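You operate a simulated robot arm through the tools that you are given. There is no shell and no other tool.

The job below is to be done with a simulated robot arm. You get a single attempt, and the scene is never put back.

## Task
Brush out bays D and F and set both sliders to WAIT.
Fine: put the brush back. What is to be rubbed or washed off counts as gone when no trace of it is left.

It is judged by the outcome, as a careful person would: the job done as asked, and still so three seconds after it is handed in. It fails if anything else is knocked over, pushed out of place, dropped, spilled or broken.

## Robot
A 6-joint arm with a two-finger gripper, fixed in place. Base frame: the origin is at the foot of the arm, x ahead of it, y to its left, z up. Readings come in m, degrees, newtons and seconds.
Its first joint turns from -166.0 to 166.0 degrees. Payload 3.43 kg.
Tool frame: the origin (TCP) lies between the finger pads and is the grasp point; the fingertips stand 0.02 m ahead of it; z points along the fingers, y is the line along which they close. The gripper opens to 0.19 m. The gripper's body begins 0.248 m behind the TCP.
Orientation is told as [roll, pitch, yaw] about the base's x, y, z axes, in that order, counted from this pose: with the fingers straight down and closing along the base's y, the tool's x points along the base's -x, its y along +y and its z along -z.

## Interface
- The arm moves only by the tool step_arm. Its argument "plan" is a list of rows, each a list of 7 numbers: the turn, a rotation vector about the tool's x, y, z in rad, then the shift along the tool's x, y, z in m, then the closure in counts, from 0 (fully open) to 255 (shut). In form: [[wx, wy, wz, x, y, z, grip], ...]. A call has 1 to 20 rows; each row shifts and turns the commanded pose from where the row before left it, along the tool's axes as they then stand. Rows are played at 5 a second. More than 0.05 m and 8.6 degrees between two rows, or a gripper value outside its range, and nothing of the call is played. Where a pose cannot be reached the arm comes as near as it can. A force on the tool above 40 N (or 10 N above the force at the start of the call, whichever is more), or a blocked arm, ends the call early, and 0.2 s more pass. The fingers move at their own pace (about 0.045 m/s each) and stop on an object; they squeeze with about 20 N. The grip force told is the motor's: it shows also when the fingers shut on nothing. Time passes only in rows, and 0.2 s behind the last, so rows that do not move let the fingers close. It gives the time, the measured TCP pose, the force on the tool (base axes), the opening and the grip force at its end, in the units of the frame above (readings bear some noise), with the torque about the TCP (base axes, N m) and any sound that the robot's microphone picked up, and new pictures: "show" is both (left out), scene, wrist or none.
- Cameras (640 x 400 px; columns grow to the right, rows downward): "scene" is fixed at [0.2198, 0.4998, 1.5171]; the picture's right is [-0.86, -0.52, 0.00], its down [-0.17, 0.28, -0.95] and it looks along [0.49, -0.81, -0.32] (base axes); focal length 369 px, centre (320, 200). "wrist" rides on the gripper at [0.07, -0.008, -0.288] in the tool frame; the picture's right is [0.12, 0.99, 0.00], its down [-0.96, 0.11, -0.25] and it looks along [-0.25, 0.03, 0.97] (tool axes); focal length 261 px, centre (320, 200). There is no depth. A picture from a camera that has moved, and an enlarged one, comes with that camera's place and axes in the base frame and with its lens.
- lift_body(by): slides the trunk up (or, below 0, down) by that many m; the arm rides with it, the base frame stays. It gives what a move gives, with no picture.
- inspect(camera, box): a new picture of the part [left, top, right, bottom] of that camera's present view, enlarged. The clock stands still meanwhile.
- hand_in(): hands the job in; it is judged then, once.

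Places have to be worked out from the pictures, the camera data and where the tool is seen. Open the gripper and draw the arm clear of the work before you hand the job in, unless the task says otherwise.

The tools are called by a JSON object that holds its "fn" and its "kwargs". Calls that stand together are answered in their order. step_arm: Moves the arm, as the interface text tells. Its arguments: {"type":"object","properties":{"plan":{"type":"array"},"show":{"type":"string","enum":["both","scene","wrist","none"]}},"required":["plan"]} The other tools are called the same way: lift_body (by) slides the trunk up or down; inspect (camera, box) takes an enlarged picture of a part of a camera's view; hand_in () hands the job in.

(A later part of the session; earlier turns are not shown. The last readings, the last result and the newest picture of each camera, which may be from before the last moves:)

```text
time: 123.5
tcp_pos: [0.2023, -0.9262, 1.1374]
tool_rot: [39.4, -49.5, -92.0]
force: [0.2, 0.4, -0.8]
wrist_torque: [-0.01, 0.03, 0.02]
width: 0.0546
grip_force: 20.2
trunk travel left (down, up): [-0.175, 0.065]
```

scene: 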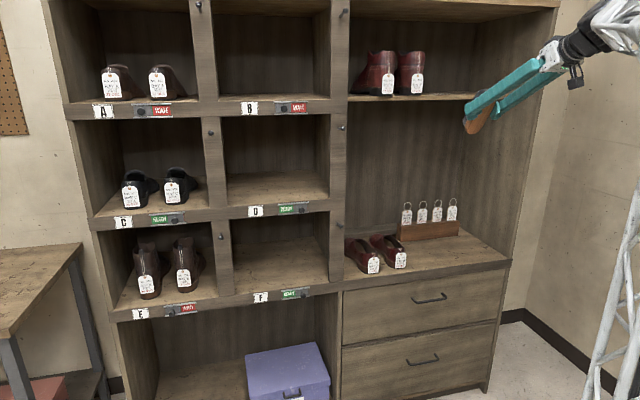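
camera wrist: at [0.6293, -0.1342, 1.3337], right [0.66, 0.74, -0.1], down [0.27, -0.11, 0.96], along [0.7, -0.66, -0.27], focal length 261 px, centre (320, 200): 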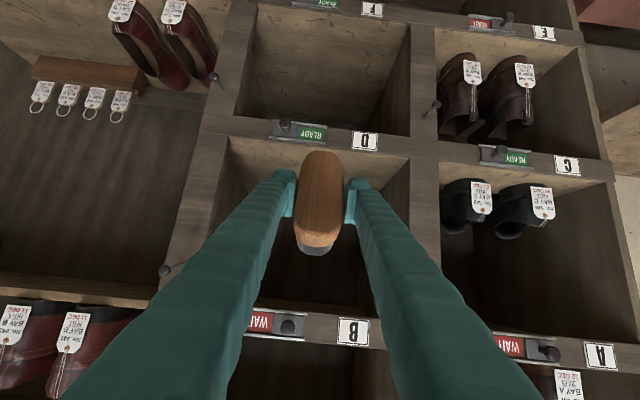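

The roll is in reach as before. I complete the +180° turn (2.647 rad left).

{"fn": "step_arm", "kwargs": {"plan": [[0, 0, 0.1471, 0, 0, 0, 255], [0, 0, 0.1471, 0, 0, 0, 255], [0, 0, 0.1471, 0, 0, 0, 255], [0, 0, 0.1471, 0, 0, 0, 255], [0, 0, 0.1471, 0, 0, 0, 255], [0, 0, 0.1471, 0, 0, 0, 255], [0, 0, 0.1471, 0, 0, 0, 255], [0, 0, 0.1471, 0, 0, 0, 255], [0, 0, 0.1471, 0, 0, 0, 255]], "show": "none"}}

{"fn": "step_arm", "kwargs": {"plan": [[0, 0, 0.1471, 0, 0, 0, 255], [0, 0, 0.1471, 0, 0, 0, 255], [0, 0, 0.1471, 0, 0, 0, 255], [0, 0, 0.1471, 0, 0, 0, 255], [0, 0, 0.1471, 0, 0, 0, 255], [0, 0, 0.1471, 0, 0, 0, 255], [0, 0, 0.1471, 0, 0, 0, 255], [0, 0, 0.1471, 0, 0, 0, 255], [0, 0, 0.1471, 0, 0, 0, 255]], "show": "both"}}

```text
time: 125.5
tcp_pos: [0.2011, -0.9248, 1.1365]
tool_rot: [59.1, 12.4, -142.2]
force: [0.5, -0.3, -2.0]
wrist_torque: [0.02, -0.01, -0.01]
width: 0.0546
grip_force: 19.5
trunk travel left (down, up): [-0.175, 0.065]
```

```text
time: 127.5
tcp_pos: [0.201, -0.9247, 1.1377]
tool_rot: [-0.5, 59.9, 134.6]
force: [0.4, -0.1, -1.0]
wrist_torque: [-0.02, -0.02, -0.02]
width: 0.0549
grip_force: 19.5
trunk travel left (down, up): [-0.175, 0.065]
camera wrist: at [0.0545, -0.7674, 1.3415], right [-0.66, -0.74, 0.1], down [-0.57, 0.41, -0.71], along [0.49, -0.52, -0.7], focal length 261 px, centre (320, 200)
```

scene: 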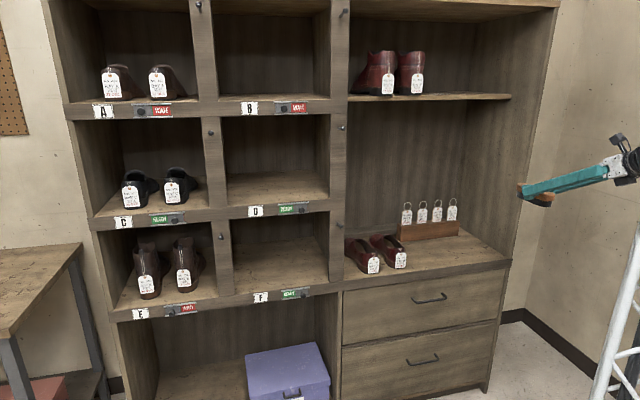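
wrist: 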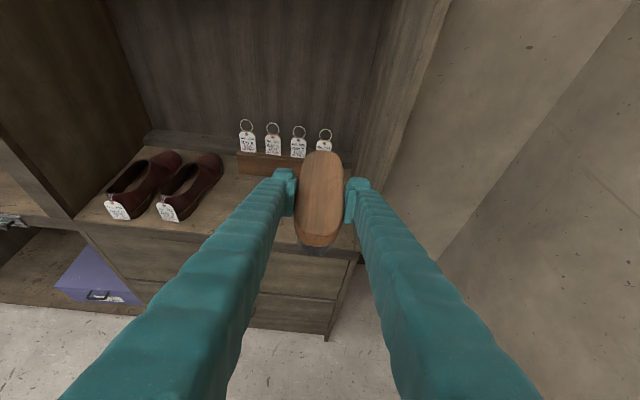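

The brush is upright again on the p<0 side. I compare its place in the gripper with the original grasp view before placing it.

{"fn": "inspect", "kwargs": {"camera": "wrist", "box": [240, 120, 400, 240]}}

{"fn": "inspect", "kwargs": {"camera": "scene", "box": [500, 160, 620, 230]}}

```text
3.33 times, centred on (320, 180) of wrist
camera zoom: at [0.0545, -0.7674, 1.3415], right [-0.66, -0.74, 0.1], down [-0.57, 0.41, -0.71], along [0.49, -0.52, -0.7], focal length 869 px, centre (320, 267)
```

zoom: 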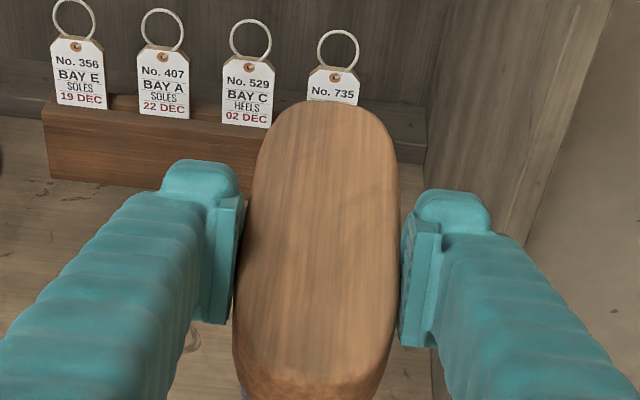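

```text
5.33 times, centred on (560, 195) of scene
camera zoom: at [0.2198, 0.4998, 1.5171], right [-0.86, -0.52, 0.0], down [-0.17, 0.28, -0.95], along [0.49, -0.81, -0.32], focal length 1970 px, centre (-960, 227)
```

zoom: 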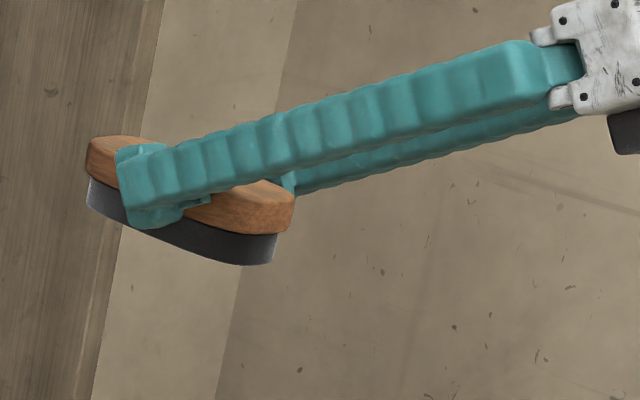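

The brush sits almost as at the first grasp (about 2.5 mm forward, ~2° turned). I move to the front of its place at p≈-0.568, with a small yaw trim.

{"fn": "step_arm", "kwargs": {"plan": [[0.0181, 0, -0.0105, 0, 0, 0, 255], [0, 0, 0, -0.0135, 0.0035, 0.0102, 255], [0, 0, 0, -0.0269, 0.007, 0.0204, 255], [0, 0, 0, -0.0269, 0.007, 0.0204, 255], [0, 0, 0, -0.0269, 0.007, 0.0204, 255], [0, 0, 0, -0.0269, 0.007, 0.0204, 255], [0, 0, 0, -0.0269, 0.007, 0.0204, 255], [0, 0, 0, -0.0269, 0.007, 0.0204, 255], [0, 0, 0, -0.0269, 0.007, 0.0204, 255], [0, 0, 0, -0.0135, 0.0035, 0.0102, 255], [0, 0, 0, 0, 0, 0, 255]], "show": "both"}}

```text
time: 129.9
tcp_pos: [0.1867, -0.9873, 0.868]
tool_rot: [-0.4, 59.9, 136.0]
force: [0.7, -0.1, -1.2]
wrist_torque: [0.02, -0.03, -0.01]
width: 0.0546
grip_force: 20.5
trunk travel left (down, up): [-0.175, 0.065]
camera wrist: at [0.0362, -0.8325, 1.0725], right [-0.64, -0.76, 0.1], down [-0.58, 0.4, -0.71], along [0.5, -0.51, -0.7], focal length 261 px, centre (320, 200)
```

scene: 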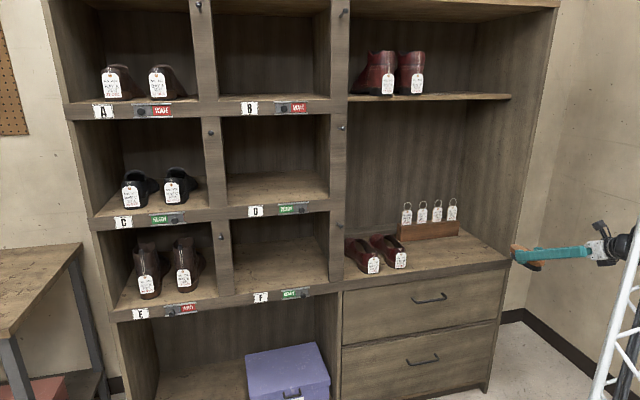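
wrist: 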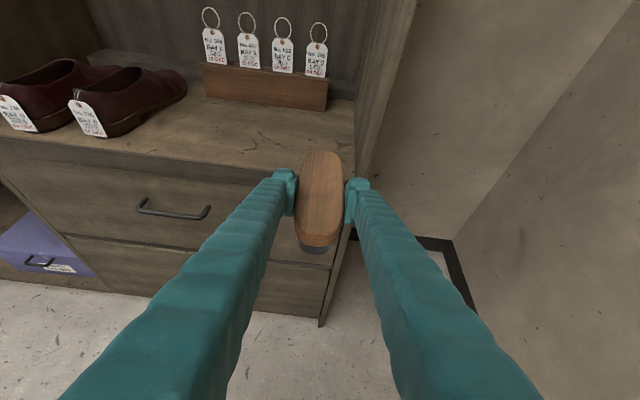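

Now I carry the brush in over the counter, at a height clear of everything, back to its spot (q≈1.107).

{"fn": "step_arm", "kwargs": {"plan": [[0, 0, 0, 0.0099, 0.0006, 0.021, 255], [0, 0, 0, 0.0099, 0.0006, 0.021, 255], [0, 0, 0, 0.0099, 0.0006, 0.021, 255], [0, 0, 0, 0.0099, 0.0006, 0.021, 255], [0, 0, 0, 0.0099, 0.0006, 0.021, 255], [0, 0, 0, 0.0099, 0.0006, 0.021, 255]], "show": "none"}}

{"fn": "step_arm", "kwargs": {"plan": [[0, 0, 0, 0.0099, 0.0006, 0.021, 255], [0, 0, 0, 0.0099, 0.0006, 0.021, 255], [0, 0, 0, 0.0099, 0.0006, 0.021, 255], [0, 0, 0, 0.0099, 0.0006, 0.021, 255], [0, 0, 0, 0.0099, 0.0006, 0.021, 255], [0, 0, 0, 0.0099, 0.0006, 0.021, 255]], "show": "wrist"}}

{"fn": "inspect", "kwargs": {"camera": "wrist", "box": [240, 100, 440, 240]}}

{"fn": "inspect", "kwargs": {"camera": "scene", "box": [450, 210, 550, 285]}}

```text
time: 131.3
tcp_pos: [0.283, -1.087, 0.8572]
tool_rot: [-0.3, 59.9, 136.0]
force: [-0.6, 0.5, -0.1]
wrist_torque: [0.01, 0.07, 0.0]
width: 0.0549
grip_force: 19.5
trunk travel left (down, up): [-0.175, 0.065]
```

```text
time: 132.7
tcp_pos: [0.3833, -1.187, 0.8456]
tool_rot: [-0.3, 59.9, 136.1]
force: [-1.0, -0.5, 0.0]
wrist_torque: [0.06, 0.05, -0.02]
width: 0.0546
grip_force: 20.1
trunk travel left (down, up): [-0.175, 0.065]
camera wrist: at [0.2336, -1.0312, 1.0492], right [-0.64, -0.76, 0.1], down [-0.58, 0.4, -0.71], along [0.5, -0.51, -0.7], focal length 261 px, centre (320, 200)
```

wrist: 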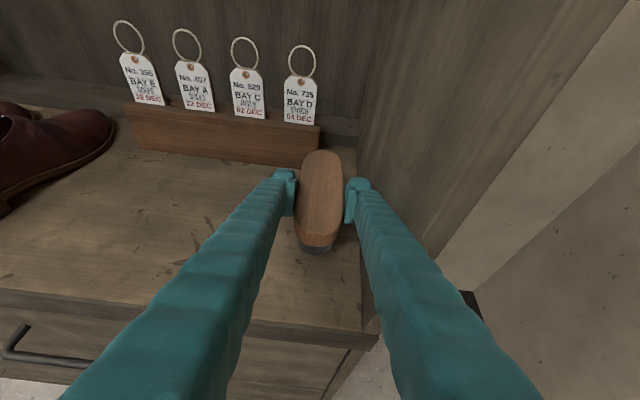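

```text
2.86 times, centred on (340, 170) of wrist
camera zoom: at [0.2336, -1.0312, 1.0492], right [-0.64, -0.76, 0.1], down [-0.58, 0.4, -0.71], along [0.5, -0.51, -0.7], focal length 745 px, centre (263, 286)
```

zoom: 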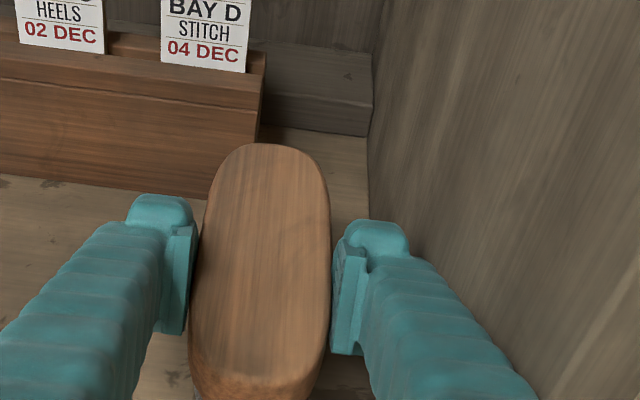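

```text
5.33 times, centred on (500, 248) of scene
camera zoom: at [0.2198, 0.4998, 1.5171], right [-0.86, -0.52, 0.0], down [-0.17, 0.28, -0.95], along [0.49, -0.81, -0.32], focal length 1970 px, centre (-640, -53)
```

zoom: 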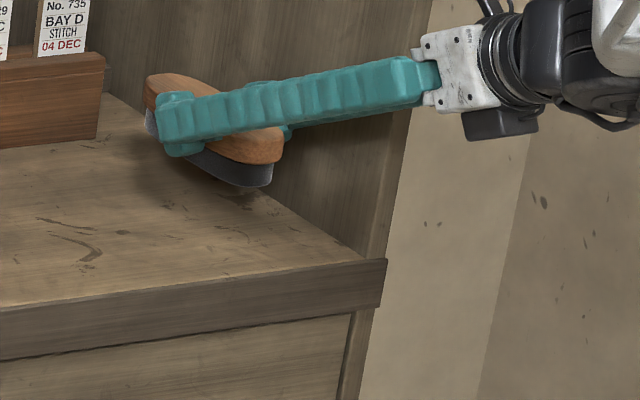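

Right above its spot (p=-0.568, q=1.110). I lower gently, first to z≈0.808.

{"fn": "step_arm", "kwargs": {"plan": [[0, 0, 0, -0.0087, 0, 0.0039, 255], [0, 0, 0, -0.0087, 0, 0.0039, 255], [0, 0, 0, -0.0087, 0, 0.0039, 255], [0, 0, 0, -0.0087, 0, 0.0039, 255]], "show": "none"}}

{"fn": "step_arm", "kwargs": {"plan": [[0, 0, 0, -0.0017, 0, 0.001, 255], [0, 0, 0, -0.0013, 0, 0.00075, 255]], "show": "none"}}

```text
time: 133.7
tcp_pos: [0.3799, -1.1831, 0.8066]
tool_rot: [-0.3, 59.9, 136.0]
force: [0.7, -0.7, -1.4]
wrist_torque: [0.04, 0.04, -0.05]
width: 0.0543
grip_force: 20.1
trunk travel left (down, up): [-0.175, 0.065]
```

```text
time: 134.3
tcp_pos: [0.3802, -1.1832, 0.8029]
tool_rot: [-0.5, 59.9, 135.9]
force: [0.6, -0.4, -0.8]
wrist_torque: [0.02, 0.02, -0.01]
width: 0.0545
grip_force: 19.8
trunk travel left (down, up): [-0.175, 0.065]
```

No contact yet at z=0.803. I continue in 1 mm steps.

{"fn": "step_arm", "kwargs": {"plan": [[0, 0, 0, -0.0009, 0, 0.0005, 255], [0, 0, 0, -0.0009, 0, 0.0005, 255]], "show": "none"}}

{"fn": "inspect", "kwargs": {"camera": "scene", "box": [450, 210, 550, 285]}}

```text
time: 134.9
tcp_pos: [0.3787, -1.1824, 0.8024]
tool_rot: [-0.4, 59.8, 136.1]
force: [0.2, -1.2, -0.8]
wrist_torque: [-0.01, 0.07, 0.02]
width: 0.0545
grip_force: 20.2
trunk travel left (down, up): [-0.175, 0.065]
```

```text
5.33 times, centred on (500, 248) of scene
camera zoom: at [0.2198, 0.4998, 1.5171], right [-0.86, -0.52, 0.0], down [-0.17, 0.28, -0.95], along [0.49, -0.81, -0.32], focal length 1970 px, centre (-640, -53)
```

zoom: 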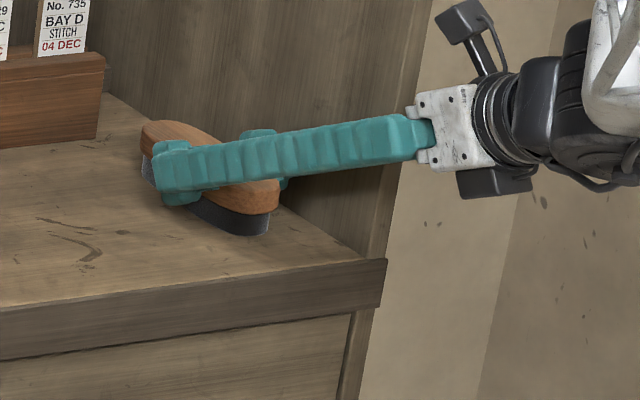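

Very close to the counter. Another couple of 1 mm steps until I feel contact.

{"fn": "step_arm", "kwargs": {"plan": [[0, 0, 0, -0.0009, 0, 0.0005, 255]], "show": "none"}}

{"fn": "step_arm", "kwargs": {"plan": [[0, 0, 0, -0.0009, 0, 0.0005, 255]], "show": "none"}}

```text
time: 135.3
tcp_pos: [0.3795, -1.1824, 0.8031]
tool_rot: [-0.3, 59.9, 136.1]
force: [1.6, -2.5, 7.3]
wrist_torque: [0.17, 0.23, 0.05]
width: 0.0545
grip_force: 19.6
trunk travel left (down, up): [-0.175, 0.065]
```

```text
time: 135.7
tcp_pos: [0.3798, -1.1825, 0.8026]
tool_rot: [-0.2, 60.1, 136.2]
force: [2.0, -4.1, 12.7]
wrist_torque: [-0.09, -0.04, 0.01]
width: 0.0544
grip_force: 19.7
trunk travel left (down, up): [-0.175, 0.065]
```

The brush stands on the counter (12 N). I open the fingers just a few millimetres and wait.

{"fn": "step_arm", "kwargs": {"plan": [[0, 0, 0, 0, 0, 0, 184], [0, 0, 0, 0, 0, 0, 178], [0, 0, 0, 0, 0, 0, 175], [0, 0, 0, 0, 0, 0, 175]], "show": "wrist"}}

{"fn": "inspect", "kwargs": {"camera": "wrist", "box": [240, 100, 440, 240]}}

{"fn": "inspect", "kwargs": {"camera": "scene", "box": [450, 210, 550, 285]}}

```text
time: 136.7
tcp_pos: [0.3791, -1.1821, 0.7983]
tool_rot: [-0.2, 59.8, 135.9]
force: [0.1, 0.2, 0.0]
wrist_torque: [0.01, -0.02, 0.01]
width: 0.0596
grip_force: 0.1
trunk travel left (down, up): [-0.175, 0.065]
camera wrist: at [0.2297, -1.0279, 1.0035], right [-0.64, -0.76, 0.1], down [-0.58, 0.4, -0.71], along [0.5, -0.51, -0.7], focal length 261 px, centre (320, 200)
```

wrist: 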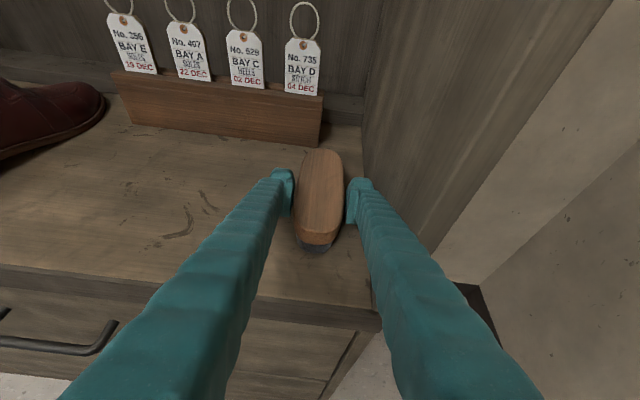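

```text
2.86 times, centred on (340, 170) of wrist
camera zoom: at [0.2297, -1.0279, 1.0035], right [-0.64, -0.76, 0.1], down [-0.58, 0.4, -0.71], along [0.5, -0.51, -0.7], focal length 745 px, centre (263, 286)
```

zoom: 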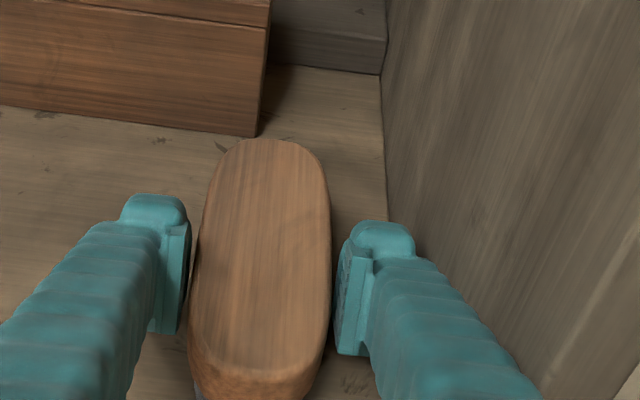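

```text
5.33 times, centred on (500, 248) of scene
camera zoom: at [0.2198, 0.4998, 1.5171], right [-0.86, -0.52, 0.0], down [-0.17, 0.28, -0.95], along [0.49, -0.81, -0.32], focal length 1970 px, centre (-640, -53)
```

zoom: 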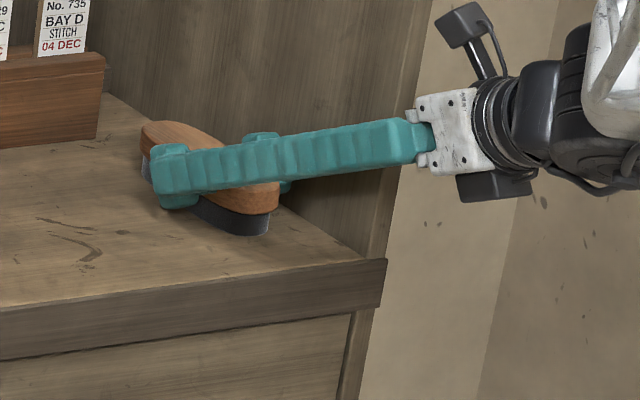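

Released; the brush stands within ~3 mm of where it was. I lift the fingers straight up, slowly at first, then check that the brush stays.

{"fn": "step_arm", "kwargs": {"plan": [[0, 0, 0, 0.0017, 0, -0.001, 175], [0, 0, 0, 0.0035, 0, -0.002, 175], [0, 0, 0, 0.0087, 0, -0.005, 175], [0, 0, 0, 0.0087, 0, -0.005, 175]], "show": "none"}}

{"fn": "inspect", "kwargs": {"camera": "scene", "box": [450, 210, 550, 285]}}

{"fn": "inspect", "kwargs": {"camera": "wrist", "box": [240, 100, 440, 240]}}

```text
time: 137.7
tcp_pos: [0.3788, -1.181, 0.8255]
tool_rot: [-0.3, 59.8, 136.1]
force: [0.9, 0.0, -0.2]
wrist_torque: [0.0, -0.03, 0.01]
width: 0.0594
grip_force: 0.1
trunk travel left (down, up): [-0.175, 0.065]
```

```text
5.33 times, centred on (500, 248) of scene
camera zoom: at [0.2198, 0.4998, 1.5171], right [-0.86, -0.52, 0.0], down [-0.17, 0.28, -0.95], along [0.49, -0.81, -0.32], focal length 1970 px, centre (-640, -53)
```

zoom: 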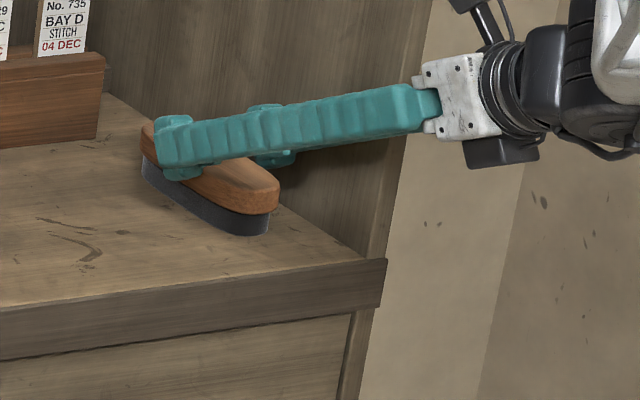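

```text
2.86 times, centred on (340, 170) of wrist
camera zoom: at [0.2298, -1.0278, 1.0298], right [-0.64, -0.76, 0.1], down [-0.58, 0.4, -0.71], along [0.5, -0.51, -0.7], focal length 745 px, centre (263, 286)
```

zoom: 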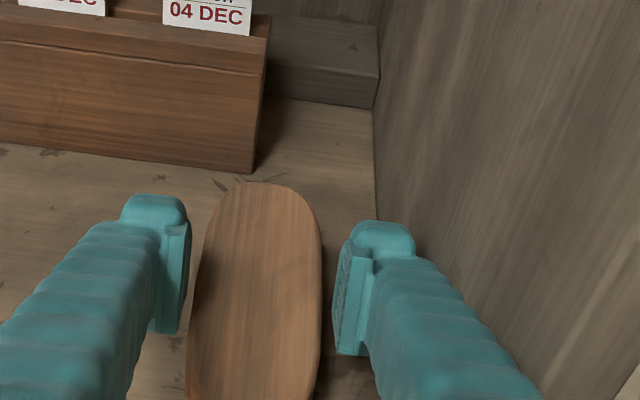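

The brush stays put. I lift clear and withdraw.

{"fn": "step_arm", "kwargs": {"plan": [[0, 0, 0, 0.02, 0, -0.0117, 175], [0, 0, 0, 0.02, 0, -0.0117, 175], [0, 0, 0, 0.02, 0, -0.0117, 175], [0, 0, 0, -0.01, 0, -0.0173, 175], [0, 0, 0, -0.019, 0, -0.0329, 175], [0, 0, 0, -0.019, 0, -0.0329, 175], [0, 0, 0, -0.019, 0, -0.0329, 175], [0, 0, 0, -0.019, 0, -0.0329, 175], [0, 0, 0, -0.019, 0, -0.0329, 175], [0, 0, 0, -0.019, 0, -0.0329, 175], [0, 0, 0, -0.019, 0, -0.0329, 175], [0, 0, 0, -0.01, 0, -0.0173, 175]], "show": "both"}}

{"fn": "inspect", "kwargs": {"camera": "scene", "box": [455, 220, 515, 270]}}

```text
time: 140.3
tcp_pos: [0.1578, -0.9723, 0.8951]
tool_rot: [-0.3, 59.9, 136.1]
force: [-0.2, 0.2, 0.6]
wrist_torque: [0.0, 0.03, -0.02]
width: 0.0599
grip_force: 0.1
trunk travel left (down, up): [-0.175, 0.065]
camera wrist: at [0.0086, -0.8178, 1.0998], right [-0.64, -0.76, 0.1], down [-0.58, 0.4, -0.71], along [0.5, -0.51, -0.7], focal length 261 px, centre (320, 200)
```

scene: 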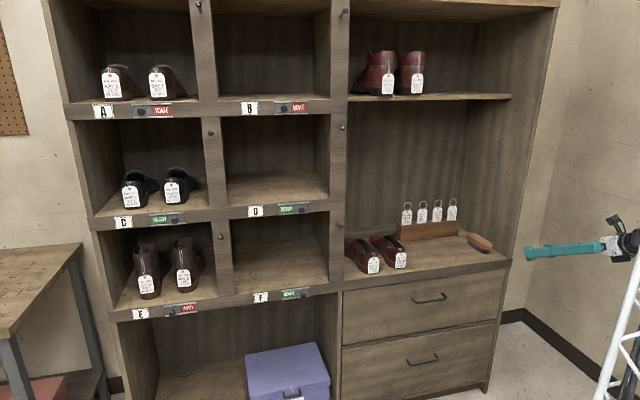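
wrist: 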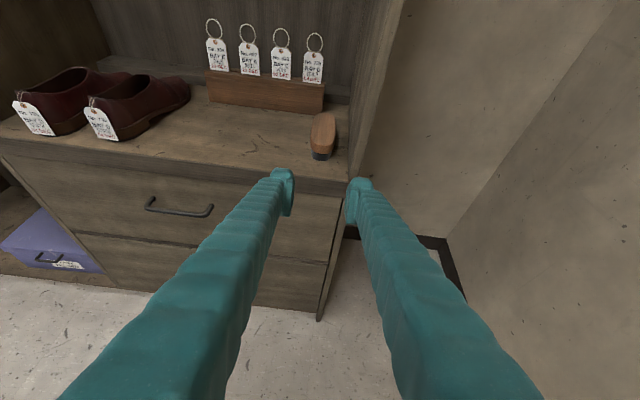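

```text
8.00 times, centred on (485, 245) of scene
camera zoom: at [0.2198, 0.4998, 1.5171], right [-0.86, -0.52, 0.0], down [-0.17, 0.28, -0.95], along [0.49, -0.81, -0.32], focal length 2954 px, centre (-1000, -160)
```

zoom: 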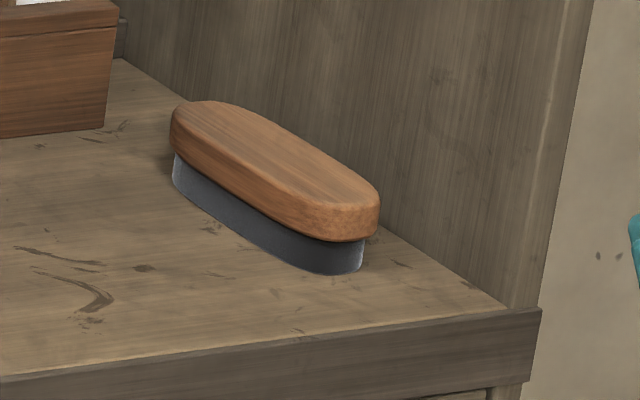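

The brush is back, standing as before. Now for the sliders: I go to the roll place (p≈-0.51, z≈1.14) and unroll, closing the fingers fully to use them as a pusher.

{"fn": "step_arm", "kwargs": {"plan": [[0, 0, 0, 0.0349, -0.011, -0.0202, 200], [0, 0, 0, 0.0349, -0.011, -0.0202, 255], [0, 0, 0, 0.0349, -0.011, -0.0202, 255], [0, 0, 0, 0.0349, -0.011, -0.0202, 255], [0, 0, 0, 0.0349, -0.011, -0.0202, 255], [0, 0, 0, 0.0349, -0.011, -0.0202, 255], [0, 0, -0.1471, 0, 0, 0, 255], [0, 0, -0.1471, 0, 0, 0, 255], [0, 0, -0.1471, 0, 0, 0, 255], [0, 0, -0.1471, 0, 0, 0, 255], [0, 0, -0.1471, 0, 0, 0, 255]], "show": "none"}}

{"fn": "step_arm", "kwargs": {"plan": [[0, 0, -0.1471, 0, 0, 0, 255], [0, 0, -0.1471, 0, 0, 0, 255], [0, 0, -0.1471, 0, 0, 0, 255], [0, 0, -0.1471, 0, 0, 0, 255], [0, 0, -0.1471, 0, 0, 0, 255], [0, 0, -0.1471, 0, 0, 0, 255], [0, 0, -0.1471, 0, 0, 0, 255], [0, 0, -0.1471, 0, 0, 0, 255]], "show": "none"}}

{"fn": "step_arm", "kwargs": {"plan": [[0, 0, -0.1471, 0, 0, 0, 255], [0, 0, -0.1471, 0, 0, 0, 255], [0, 0, -0.1471, 0, 0, 0, 255], [0, 0, -0.1471, 0, 0, 0, 255], [0, 0, -0.1471, 0, 0, 0, 255], [0, 0, -0.1471, 0, 0, 0, 255], [0, 0, -0.1471, 0, 0, 0, 255], [0, 0, -0.1471, 0, 0, 0, 255]], "show": "scene"}}

```text
time: 142.7
tcp_pos: [0.2035, -0.925, 1.1373]
tool_rot: [49.1, 39.9, -162.7]
force: [-0.3, -0.3, 0.1]
wrist_torque: [-0.02, 0.0, -0.03]
width: 0.0001
grip_force: 19.9
trunk travel left (down, up): [-0.175, 0.065]
```

```text
time: 144.5
tcp_pos: [0.2038, -0.9236, 1.1377]
tool_rot: [58.4, -16.8, -123.5]
force: [0.3, 0.0, 1.0]
wrist_torque: [-0.01, 0.01, -0.03]
width: 0.0002
grip_force: 20.4
trunk travel left (down, up): [-0.175, 0.065]
```

```text
time: 146.3
tcp_pos: [0.2035, -0.9252, 1.1379]
tool_rot: [5.2, -59.7, -49.7]
force: [-0.5, -0.3, -0.6]
wrist_torque: [-0.04, 0.04, 0.0]
width: 0.0
grip_force: 20.3
trunk travel left (down, up): [-0.175, 0.065]
```

scene: 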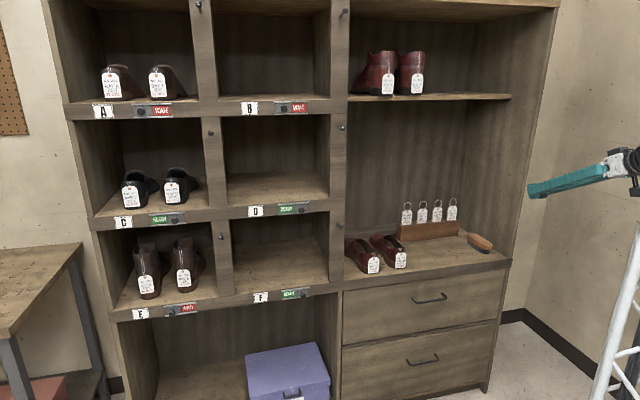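

Almost unrolled; I trim the remaining angle, rise along the earlier path to z≈1.41 and cross to the p>0 side.

{"fn": "step_arm", "kwargs": {"plan": [[0.0197, -0.005, -0.041, 0, 0, 0, 255], [0, 0, 0, -0.0251, 0.024, -0.011, 255], [0, 0, 0, -0.0251, 0.024, -0.011, 255], [0, 0, 0, -0.0251, 0.024, -0.011, 255], [0, 0, 0, -0.0251, 0.024, -0.011, 255], [0, 0, 0, -0.0251, 0.024, -0.011, 255], [0, 0, 0, -0.0251, 0.024, -0.011, 255], [0, 0, 0, -0.0251, 0.024, -0.011, 255], [0, 0, 0, -0.0251, 0.024, -0.011, 255], [0, 0, 0, -0.0251, 0.024, -0.011, 255], [0, 0, 0, -0.0251, 0.024, -0.011, 255]], "show": "none"}}

{"fn": "step_arm", "kwargs": {"plan": [[0, 0, 0, 0, 0.036, 0, 255], [0, 0, 0, 0, 0.036, 0, 255], [0, 0, 0, 0, 0.036, 0, 255], [0, 0, 0, 0, 0.036, 0, 255], [0, 0, 0, 0, 0.036, 0, 255], [0, 0, 0, 0, 0.036, 0, 255], [0, 0, 0, 0, 0.036, 0, 255], [0, 0, 0, 0, 0.036, 0, 255], [0, 0, 0, 0, 0.036, 0, 255], [0, 0, 0, 0, 0.036, 0, 255], [0, 0, 0, 0, 0.036, 0, 255], [0, 0, 0, 0, 0.036, 0, 255], [0, 0, 0, 0, 0.036, 0, 255], [0, 0, 0, 0, 0.036, 0, 255]], "show": "both"}}

```text
time: 148.7
tcp_pos: [0.3936, -0.7787, 1.4117]
tool_rot: [0.2, -60.2, -45.1]
force: [-1.4, 0.0, -0.4]
wrist_torque: [0.02, -0.04, 0.06]
width: 0.0
grip_force: 19.8
trunk travel left (down, up): [-0.175, 0.065]
```

```text
time: 151.7
tcp_pos: [0.7505, -0.4189, 1.4146]
tool_rot: [0.3, -60.2, -45.3]
force: [-0.7, -0.4, -0.4]
wrist_torque: [0.03, -0.01, 0.12]
width: 0.0
grip_force: 19.8
trunk travel left (down, up): [-0.175, 0.065]
camera wrist: at [0.542, -0.2223, 1.495], right [0.66, 0.74, -0.1], down [0.27, -0.11, 0.96], along [0.7, -0.66, -0.27], focal length 261 px, centre (320, 200)
```

scene: 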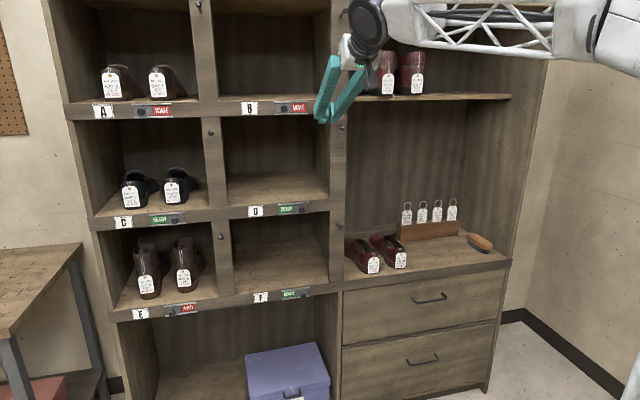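
wrist: 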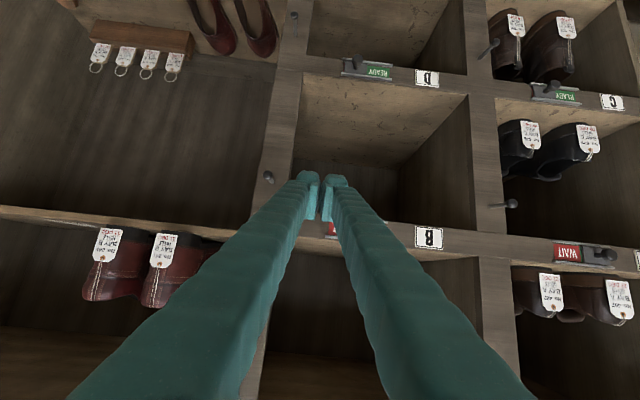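

Across. I descend in front of the D slider (z≈1.10, q≈0.81) and look at its knob closely.

{"fn": "step_arm", "kwargs": {"plan": [[0, 0, 0, 0.0348, -0.0012, 0.0172, 255], [0, 0, 0, 0.0348, -0.0012, 0.0172, 255], [0, 0, 0, 0.0348, -0.0012, 0.0172, 255], [0, 0, 0, 0.0348, -0.0012, 0.0172, 255], [0, 0, 0, 0.0348, -0.0012, 0.0172, 255], [0, 0, 0, 0.0348, -0.0012, 0.0172, 255], [0, 0, 0, 0.0348, -0.0012, 0.0172, 255], [0, 0, 0, 0.0348, -0.0012, 0.0172, 255]], "show": "both"}}

{"fn": "inspect", "kwargs": {"camera": "wrist", "box": [280, 120, 420, 220]}}

{"fn": "inspect", "kwargs": {"camera": "scene", "box": [260, 190, 330, 240]}}

```text
time: 153.5
tcp_pos: [0.7298, -0.412, 1.103]
tool_rot: [0.3, -60.3, -45.1]
force: [-0.7, 0.0, 0.4]
wrist_torque: [0.0, -0.04, 0.04]
width: 0.0
grip_force: 20.2
trunk travel left (down, up): [-0.175, 0.065]
camera wrist: at [0.5215, -0.2158, 1.1848], right [0.66, 0.74, -0.1], down [0.27, -0.11, 0.96], along [0.7, -0.66, -0.27], focal length 261 px, centre (320, 200)
```

scene: 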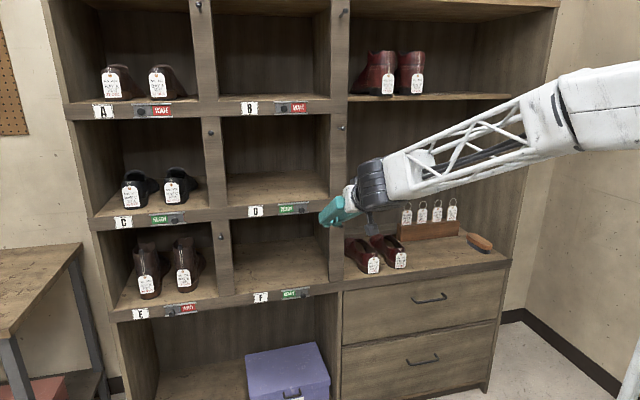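
wrist: 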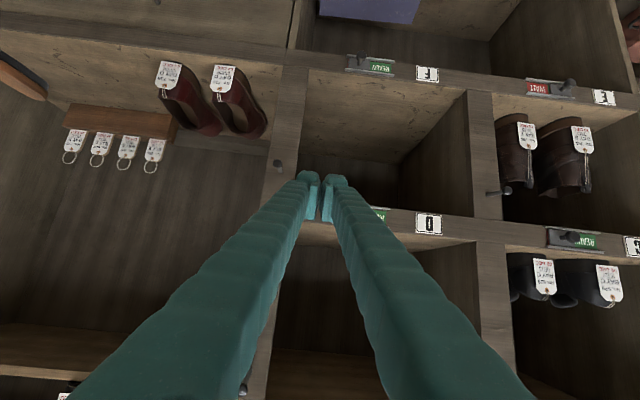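

```text
4.00 times, centred on (350, 170) of wrist
camera zoom: at [0.5215, -0.2158, 1.1848], right [0.66, 0.74, -0.1], down [0.27, -0.11, 0.96], along [0.7, -0.66, -0.27], focal length 1043 px, centre (200, 320)
```

zoom: 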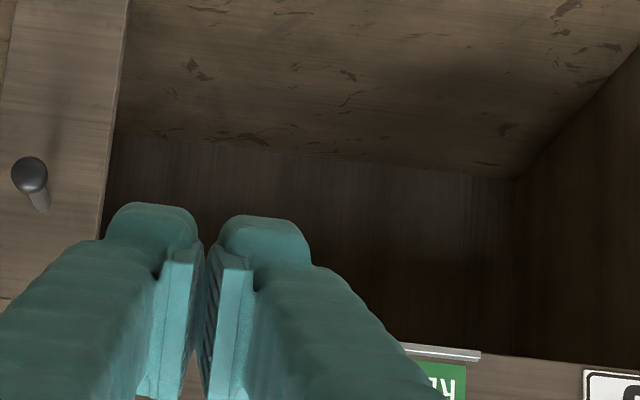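

```text
8.00 times, centred on (295, 215) of scene
camera zoom: at [0.2198, 0.4998, 1.5171], right [-0.86, -0.52, 0.0], down [-0.17, 0.28, -0.95], along [0.49, -0.81, -0.32], focal length 2954 px, centre (520, 80)
```

zoom: 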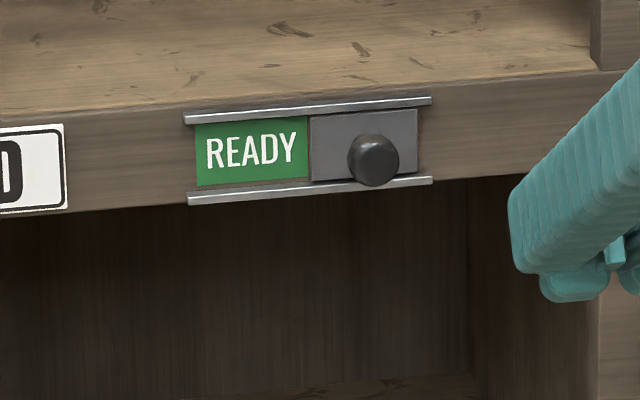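

The D slider's cover spans p≈0.264–0.311 with its knob at p≈0.287, z≈1.082, protruding to q≈0.955; it must travel ~0.05 to the left. I move the closed fingertips in beside the knob on its right.

{"fn": "step_arm", "kwargs": {"plan": [[0, 0, 0, -0.0117, 0, 0.0327, 255], [0, 0, 0, -0.0117, 0, 0.0327, 255], [0, 0, 0, -0.0117, 0, 0.0327, 255], [0, 0, 0, -0.0117, 0, 0.0327, 255]], "show": "both"}}

{"fn": "inspect", "kwargs": {"camera": "wrist", "box": [280, 120, 420, 220]}}

{"fn": "inspect", "kwargs": {"camera": "scene", "box": [260, 190, 330, 240]}}

```text
time: 154.5
tcp_pos: [0.8281, -0.5089, 1.0771]
tool_rot: [0.3, -60.1, -45.2]
force: [-0.2, 0.6, 0.8]
wrist_torque: [0.04, 0.03, 0.01]
width: 0.0
grip_force: 19.8
trunk travel left (down, up): [-0.175, 0.065]
camera wrist: at [0.62, -0.3121, 1.1575], right [0.66, 0.74, -0.1], down [0.27, -0.11, 0.96], along [0.7, -0.66, -0.27], focal length 261 px, centre (320, 200)
```

scene: 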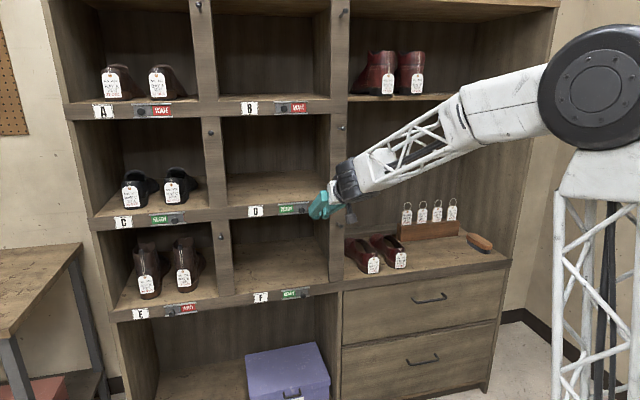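
wrist: 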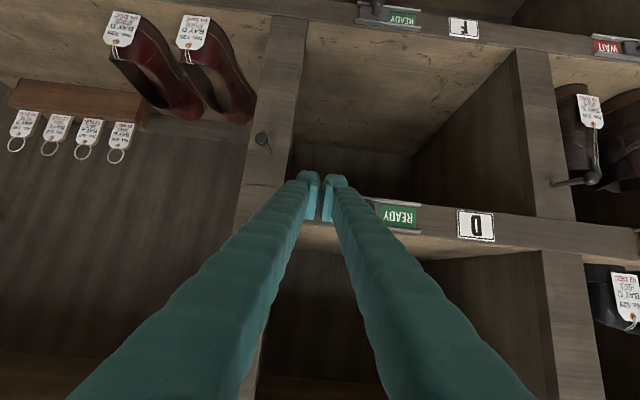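

```text
4.00 times, centred on (350, 170) of wrist
camera zoom: at [0.62, -0.3121, 1.1575], right [0.66, 0.74, -0.1], down [0.27, -0.11, 0.96], along [0.7, -0.66, -0.27], focal length 1043 px, centre (200, 320)
```

zoom: 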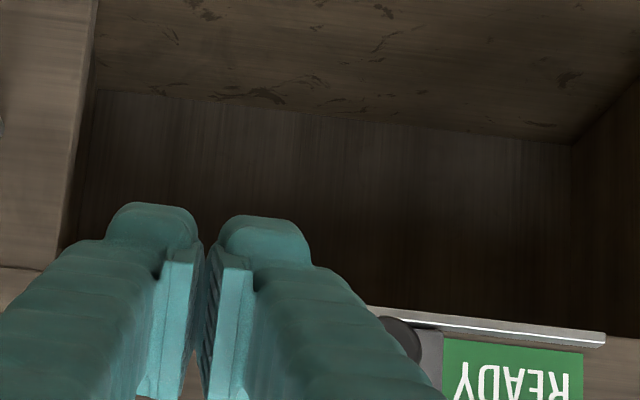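

```text
8.00 times, centred on (295, 215) of scene
camera zoom: at [0.2198, 0.4998, 1.5171], right [-0.86, -0.52, 0.0], down [-0.17, 0.28, -0.95], along [0.49, -0.81, -0.32], focal length 2954 px, centre (520, 80)
```

zoom: 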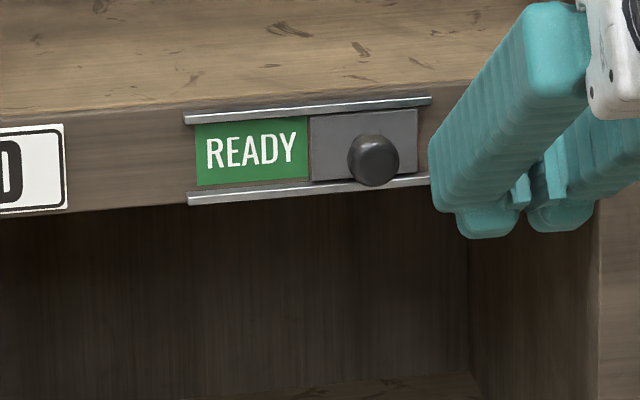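

The fingertips are level with the knob, just right of it. I push left in 1 cm steps while watching the force.

{"fn": "step_arm", "kwargs": {"plan": [[0, 0, 0, 0, 0.01, 0, 255], [0, 0, 0, 0, 0.01, 0, 255], [0, 0, 0, 0, 0.01, 0, 255]], "show": "none"}}

{"fn": "inspect", "kwargs": {"camera": "scene", "box": [260, 190, 330, 240]}}

```text
time: 155.3
tcp_pos: [0.8486, -0.488, 1.0768]
tool_rot: [0.2, -60.1, -45.2]
force: [-0.2, -1.1, 0.3]
wrist_torque: [0.01, 0.05, 0.03]
width: 0.0
grip_force: 19.7
trunk travel left (down, up): [-0.175, 0.065]
```

```text
8.00 times, centred on (295, 215) of scene
camera zoom: at [0.2198, 0.4998, 1.5171], right [-0.86, -0.52, 0.0], down [-0.17, 0.28, -0.95], along [0.49, -0.81, -0.32], focal length 2954 px, centre (520, 80)
```

zoom: 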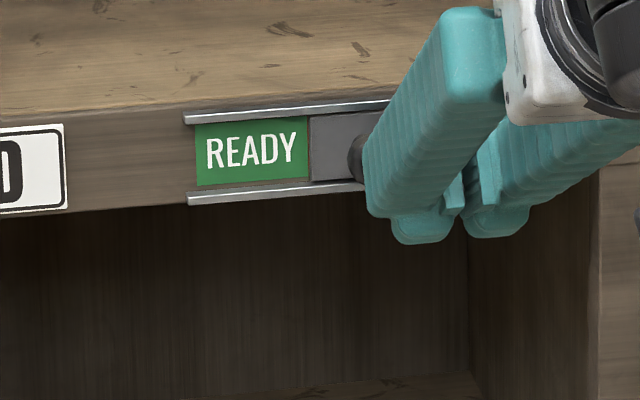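

The finger hides part of the knob but there is no force yet. I push further in small steps.

{"fn": "step_arm", "kwargs": {"plan": [[0, 0, 0, 0, 0.006, 0, 255], [0, 0, 0, 0, 0.006, 0, 255]], "show": "none"}}

{"fn": "inspect", "kwargs": {"camera": "scene", "box": [260, 190, 330, 240]}}

{"fn": "inspect", "kwargs": {"camera": "wrist", "box": [280, 120, 420, 220]}}

```text
time: 155.9
tcp_pos: [0.8562, -0.4775, 1.0775]
tool_rot: [0.2, -60.1, -45.2]
force: [-0.2, 0.7, -0.1]
wrist_torque: [0.03, 0.01, 0.02]
width: 0.0
grip_force: 20.7
trunk travel left (down, up): [-0.175, 0.065]
```

```text
8.00 times, centred on (295, 215) of scene
camera zoom: at [0.2198, 0.4998, 1.5171], right [-0.86, -0.52, 0.0], down [-0.17, 0.28, -0.95], along [0.49, -0.81, -0.32], focal length 2954 px, centre (520, 80)
```

zoom: 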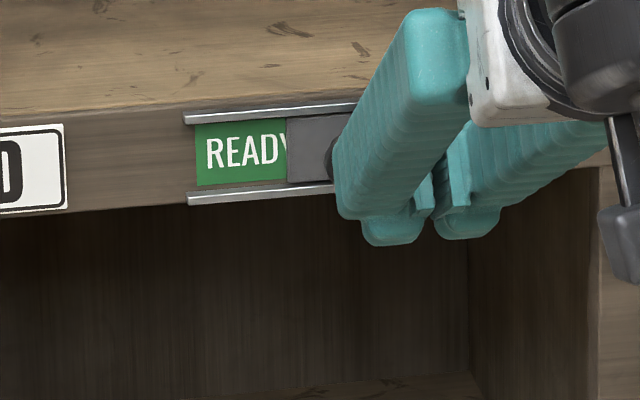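

```text
4.00 times, centred on (350, 170) of wrist
camera zoom: at [0.6487, -0.2826, 1.1586], right [0.66, 0.74, -0.1], down [0.27, -0.11, 0.96], along [0.7, -0.66, -0.27], focal length 1043 px, centre (200, 320)
```

zoom: 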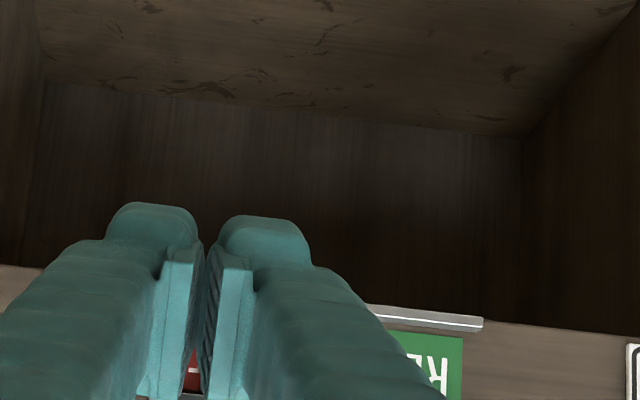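

The cover is sliding nicely. About 4 cm more to go; I continue.

{"fn": "step_arm", "kwargs": {"plan": [[0, 0, 0, 0, 0.008, 0, 255], [0, 0, 0, 0, 0.008, 0, 255], [0, 0, 0, 0, 0.008, 0, 255], [0, 0, 0, 0, 0.008, 0, 255]], "show": "none"}}

{"fn": "inspect", "kwargs": {"camera": "scene", "box": [260, 190, 330, 240]}}

```text
time: 156.9
tcp_pos: [0.8797, -0.4553, 1.078]
tool_rot: [0.2, -60.0, -45.3]
force: [0.2, -0.9, 0.0]
wrist_torque: [0.02, -0.03, 0.03]
width: 0.0
grip_force: 20.6
trunk travel left (down, up): [-0.175, 0.065]
```

```text
8.00 times, centred on (295, 215) of scene
camera zoom: at [0.2198, 0.4998, 1.5171], right [-0.86, -0.52, 0.0], down [-0.17, 0.28, -0.95], along [0.49, -0.81, -0.32], focal length 2954 px, centre (520, 80)
```

zoom: 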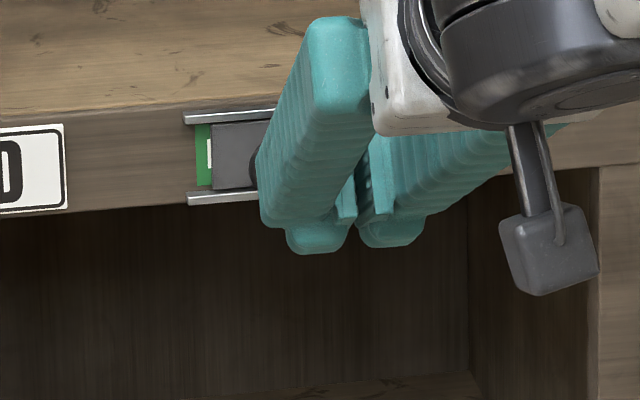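

Only about 7 mm remain. I push in 3 mm steps until the end stop.

{"fn": "step_arm", "kwargs": {"plan": [[0, 0, 0, 0, 0.003, 0, 255], [0, 0, 0, 0, 0.003, 0, 255]], "show": "none"}}

{"fn": "inspect", "kwargs": {"camera": "scene", "box": [260, 190, 330, 240]}}

```text
time: 157.5
tcp_pos: [0.8846, -0.4519, 1.0773]
tool_rot: [0.1, -60.1, -45.2]
force: [-2.0, 1.5, 2.2]
wrist_torque: [0.0, -0.06, 0.11]
width: 0.0002
grip_force: 19.9
trunk travel left (down, up): [-0.175, 0.065]
```

```text
8.00 times, centred on (295, 215) of scene
camera zoom: at [0.2198, 0.4998, 1.5171], right [-0.86, -0.52, 0.0], down [-0.17, 0.28, -0.95], along [0.49, -0.81, -0.32], focal length 2954 px, centre (520, 80)
```

zoom: 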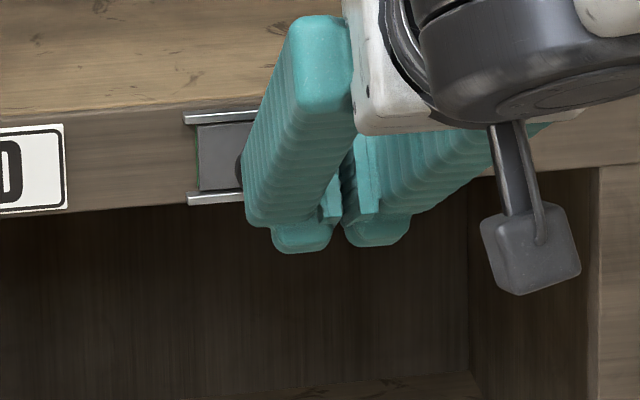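

Nearly at the end (a sliver of green remains). I push 1–2 mm more and check the force.

{"fn": "step_arm", "kwargs": {"plan": [[0, 0, 0, 0, 0.0015, 0, 255]], "show": "none"}}

{"fn": "inspect", "kwargs": {"camera": "scene", "box": [260, 190, 330, 240]}}

```text
time: 157.9
tcp_pos: [0.8842, -0.4514, 1.0778]
tool_rot: [0.1, -60.1, -45.2]
force: [-1.2, -0.1, 0.5]
wrist_torque: [-0.02, -0.05, 0.02]
width: 0.0
grip_force: 19.8
trunk travel left (down, up): [-0.175, 0.065]
```

```text
8.00 times, centred on (295, 215) of scene
camera zoom: at [0.2198, 0.4998, 1.5171], right [-0.86, -0.52, 0.0], down [-0.17, 0.28, -0.95], along [0.49, -0.81, -0.32], focal length 2954 px, centre (520, 80)
```

zoom: 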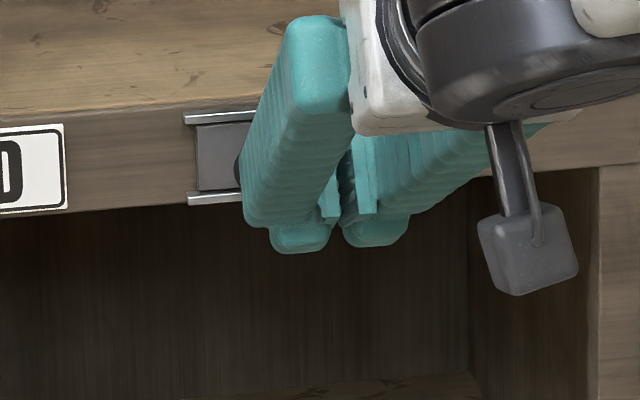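

The green is fully covered. One more 1.5 mm nudge to be sure it is at the stop.

{"fn": "step_arm", "kwargs": {"plan": [[0, 0, 0, 0, 0.0015, 0, 255]], "show": "none"}}

{"fn": "step_arm", "kwargs": {"plan": [[0, 0, 0, 0, -0.006, 0, 255], [0, 0, 0, 0, -0.012, 0, 255]], "show": "none"}}

{"fn": "inspect", "kwargs": {"camera": "scene", "box": [260, 190, 330, 240]}}

```text
time: 158.3
tcp_pos: [0.8841, -0.4513, 1.0777]
tool_rot: [0.2, -60.1, -45.2]
force: [-6.6, 1.3, 0.0]
wrist_torque: [-0.01, -0.03, 0.05]
width: 0.0
grip_force: 20.0
trunk travel left (down, up): [-0.175, 0.065]
```

```text
time: 158.9
tcp_pos: [0.8735, -0.4616, 1.0786]
tool_rot: [0.1, -60.2, -45.2]
force: [0.3, 0.4, -1.1]
wrist_torque: [-0.02, -0.01, -0.01]
width: 0.0002
grip_force: 20.1
trunk travel left (down, up): [-0.175, 0.065]
```

```text
8.00 times, centred on (295, 215) of scene
camera zoom: at [0.2198, 0.4998, 1.5171], right [-0.86, -0.52, 0.0], down [-0.17, 0.28, -0.95], along [0.49, -0.81, -0.32], focal length 2954 px, centre (520, 80)
```

zoom: 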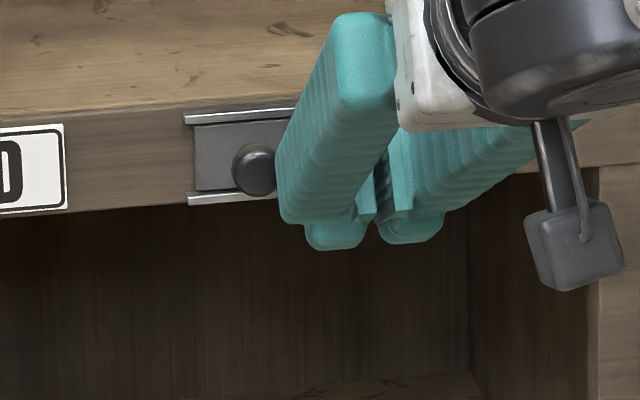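

D is at its stop (≈6 N). I draw back from the face and check that WAIT shows.

{"fn": "step_arm", "kwargs": {"plan": [[0, 0, 0, 0, -0.01, 0, 255], [0, 0, 0, 0.0167, 0, -0.0289, 255], [0, 0, 0, 0.0167, 0, -0.0289, 255], [0, 0, 0, 0.0167, 0, -0.0289, 255], [0, 0, 0, 0.0167, 0, -0.0289, 255], [0, 0, 0, 0, -0.04, 0, 255]], "show": "both"}}

{"fn": "inspect", "kwargs": {"camera": "scene", "box": [240, 190, 340, 310]}}

```text
time: 160.3
tcp_pos: [0.7432, -0.4024, 1.0759]
tool_rot: [0.1, -60.1, -45.1]
force: [0.2, 0.0, 0.2]
wrist_torque: [-0.06, 0.01, -0.09]
width: 0.0001
grip_force: 20.1
trunk travel left (down, up): [-0.175, 0.065]
camera wrist: at [0.5365, -0.2059, 1.1579], right [0.66, 0.74, -0.1], down [0.27, -0.11, 0.96], along [0.7, -0.66, -0.27], focal length 261 px, centre (320, 200)
```

scene: 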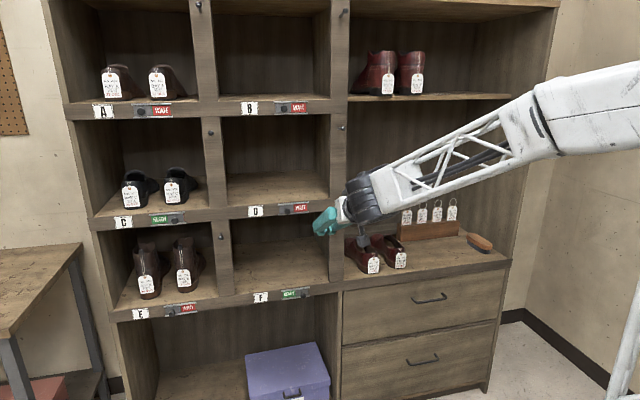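
wrist: 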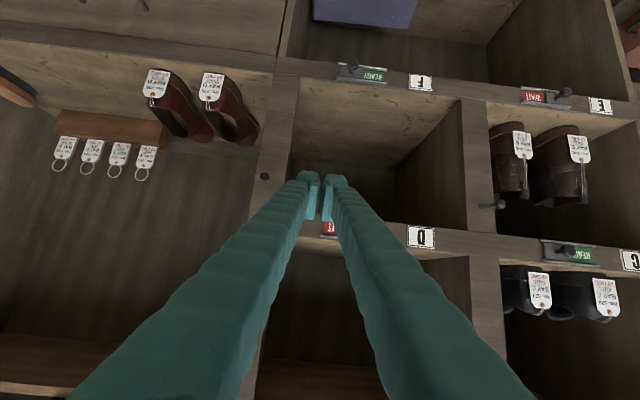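

```text
3.33 times, centred on (290, 250) of scene
camera zoom: at [0.2198, 0.4998, 1.5171], right [-0.86, -0.52, 0.0], down [-0.17, 0.28, -0.95], along [0.49, -0.81, -0.32], focal length 1231 px, centre (420, 33)
```

zoom: 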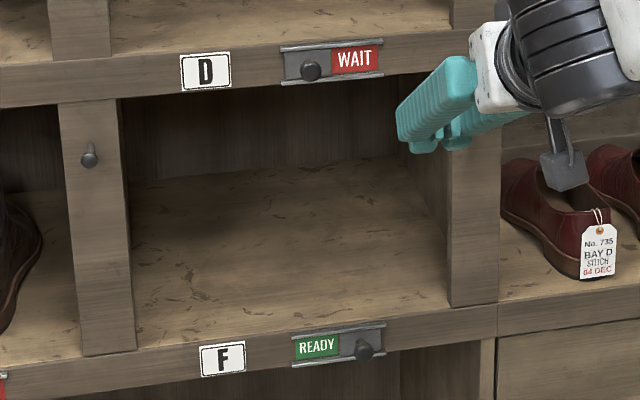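

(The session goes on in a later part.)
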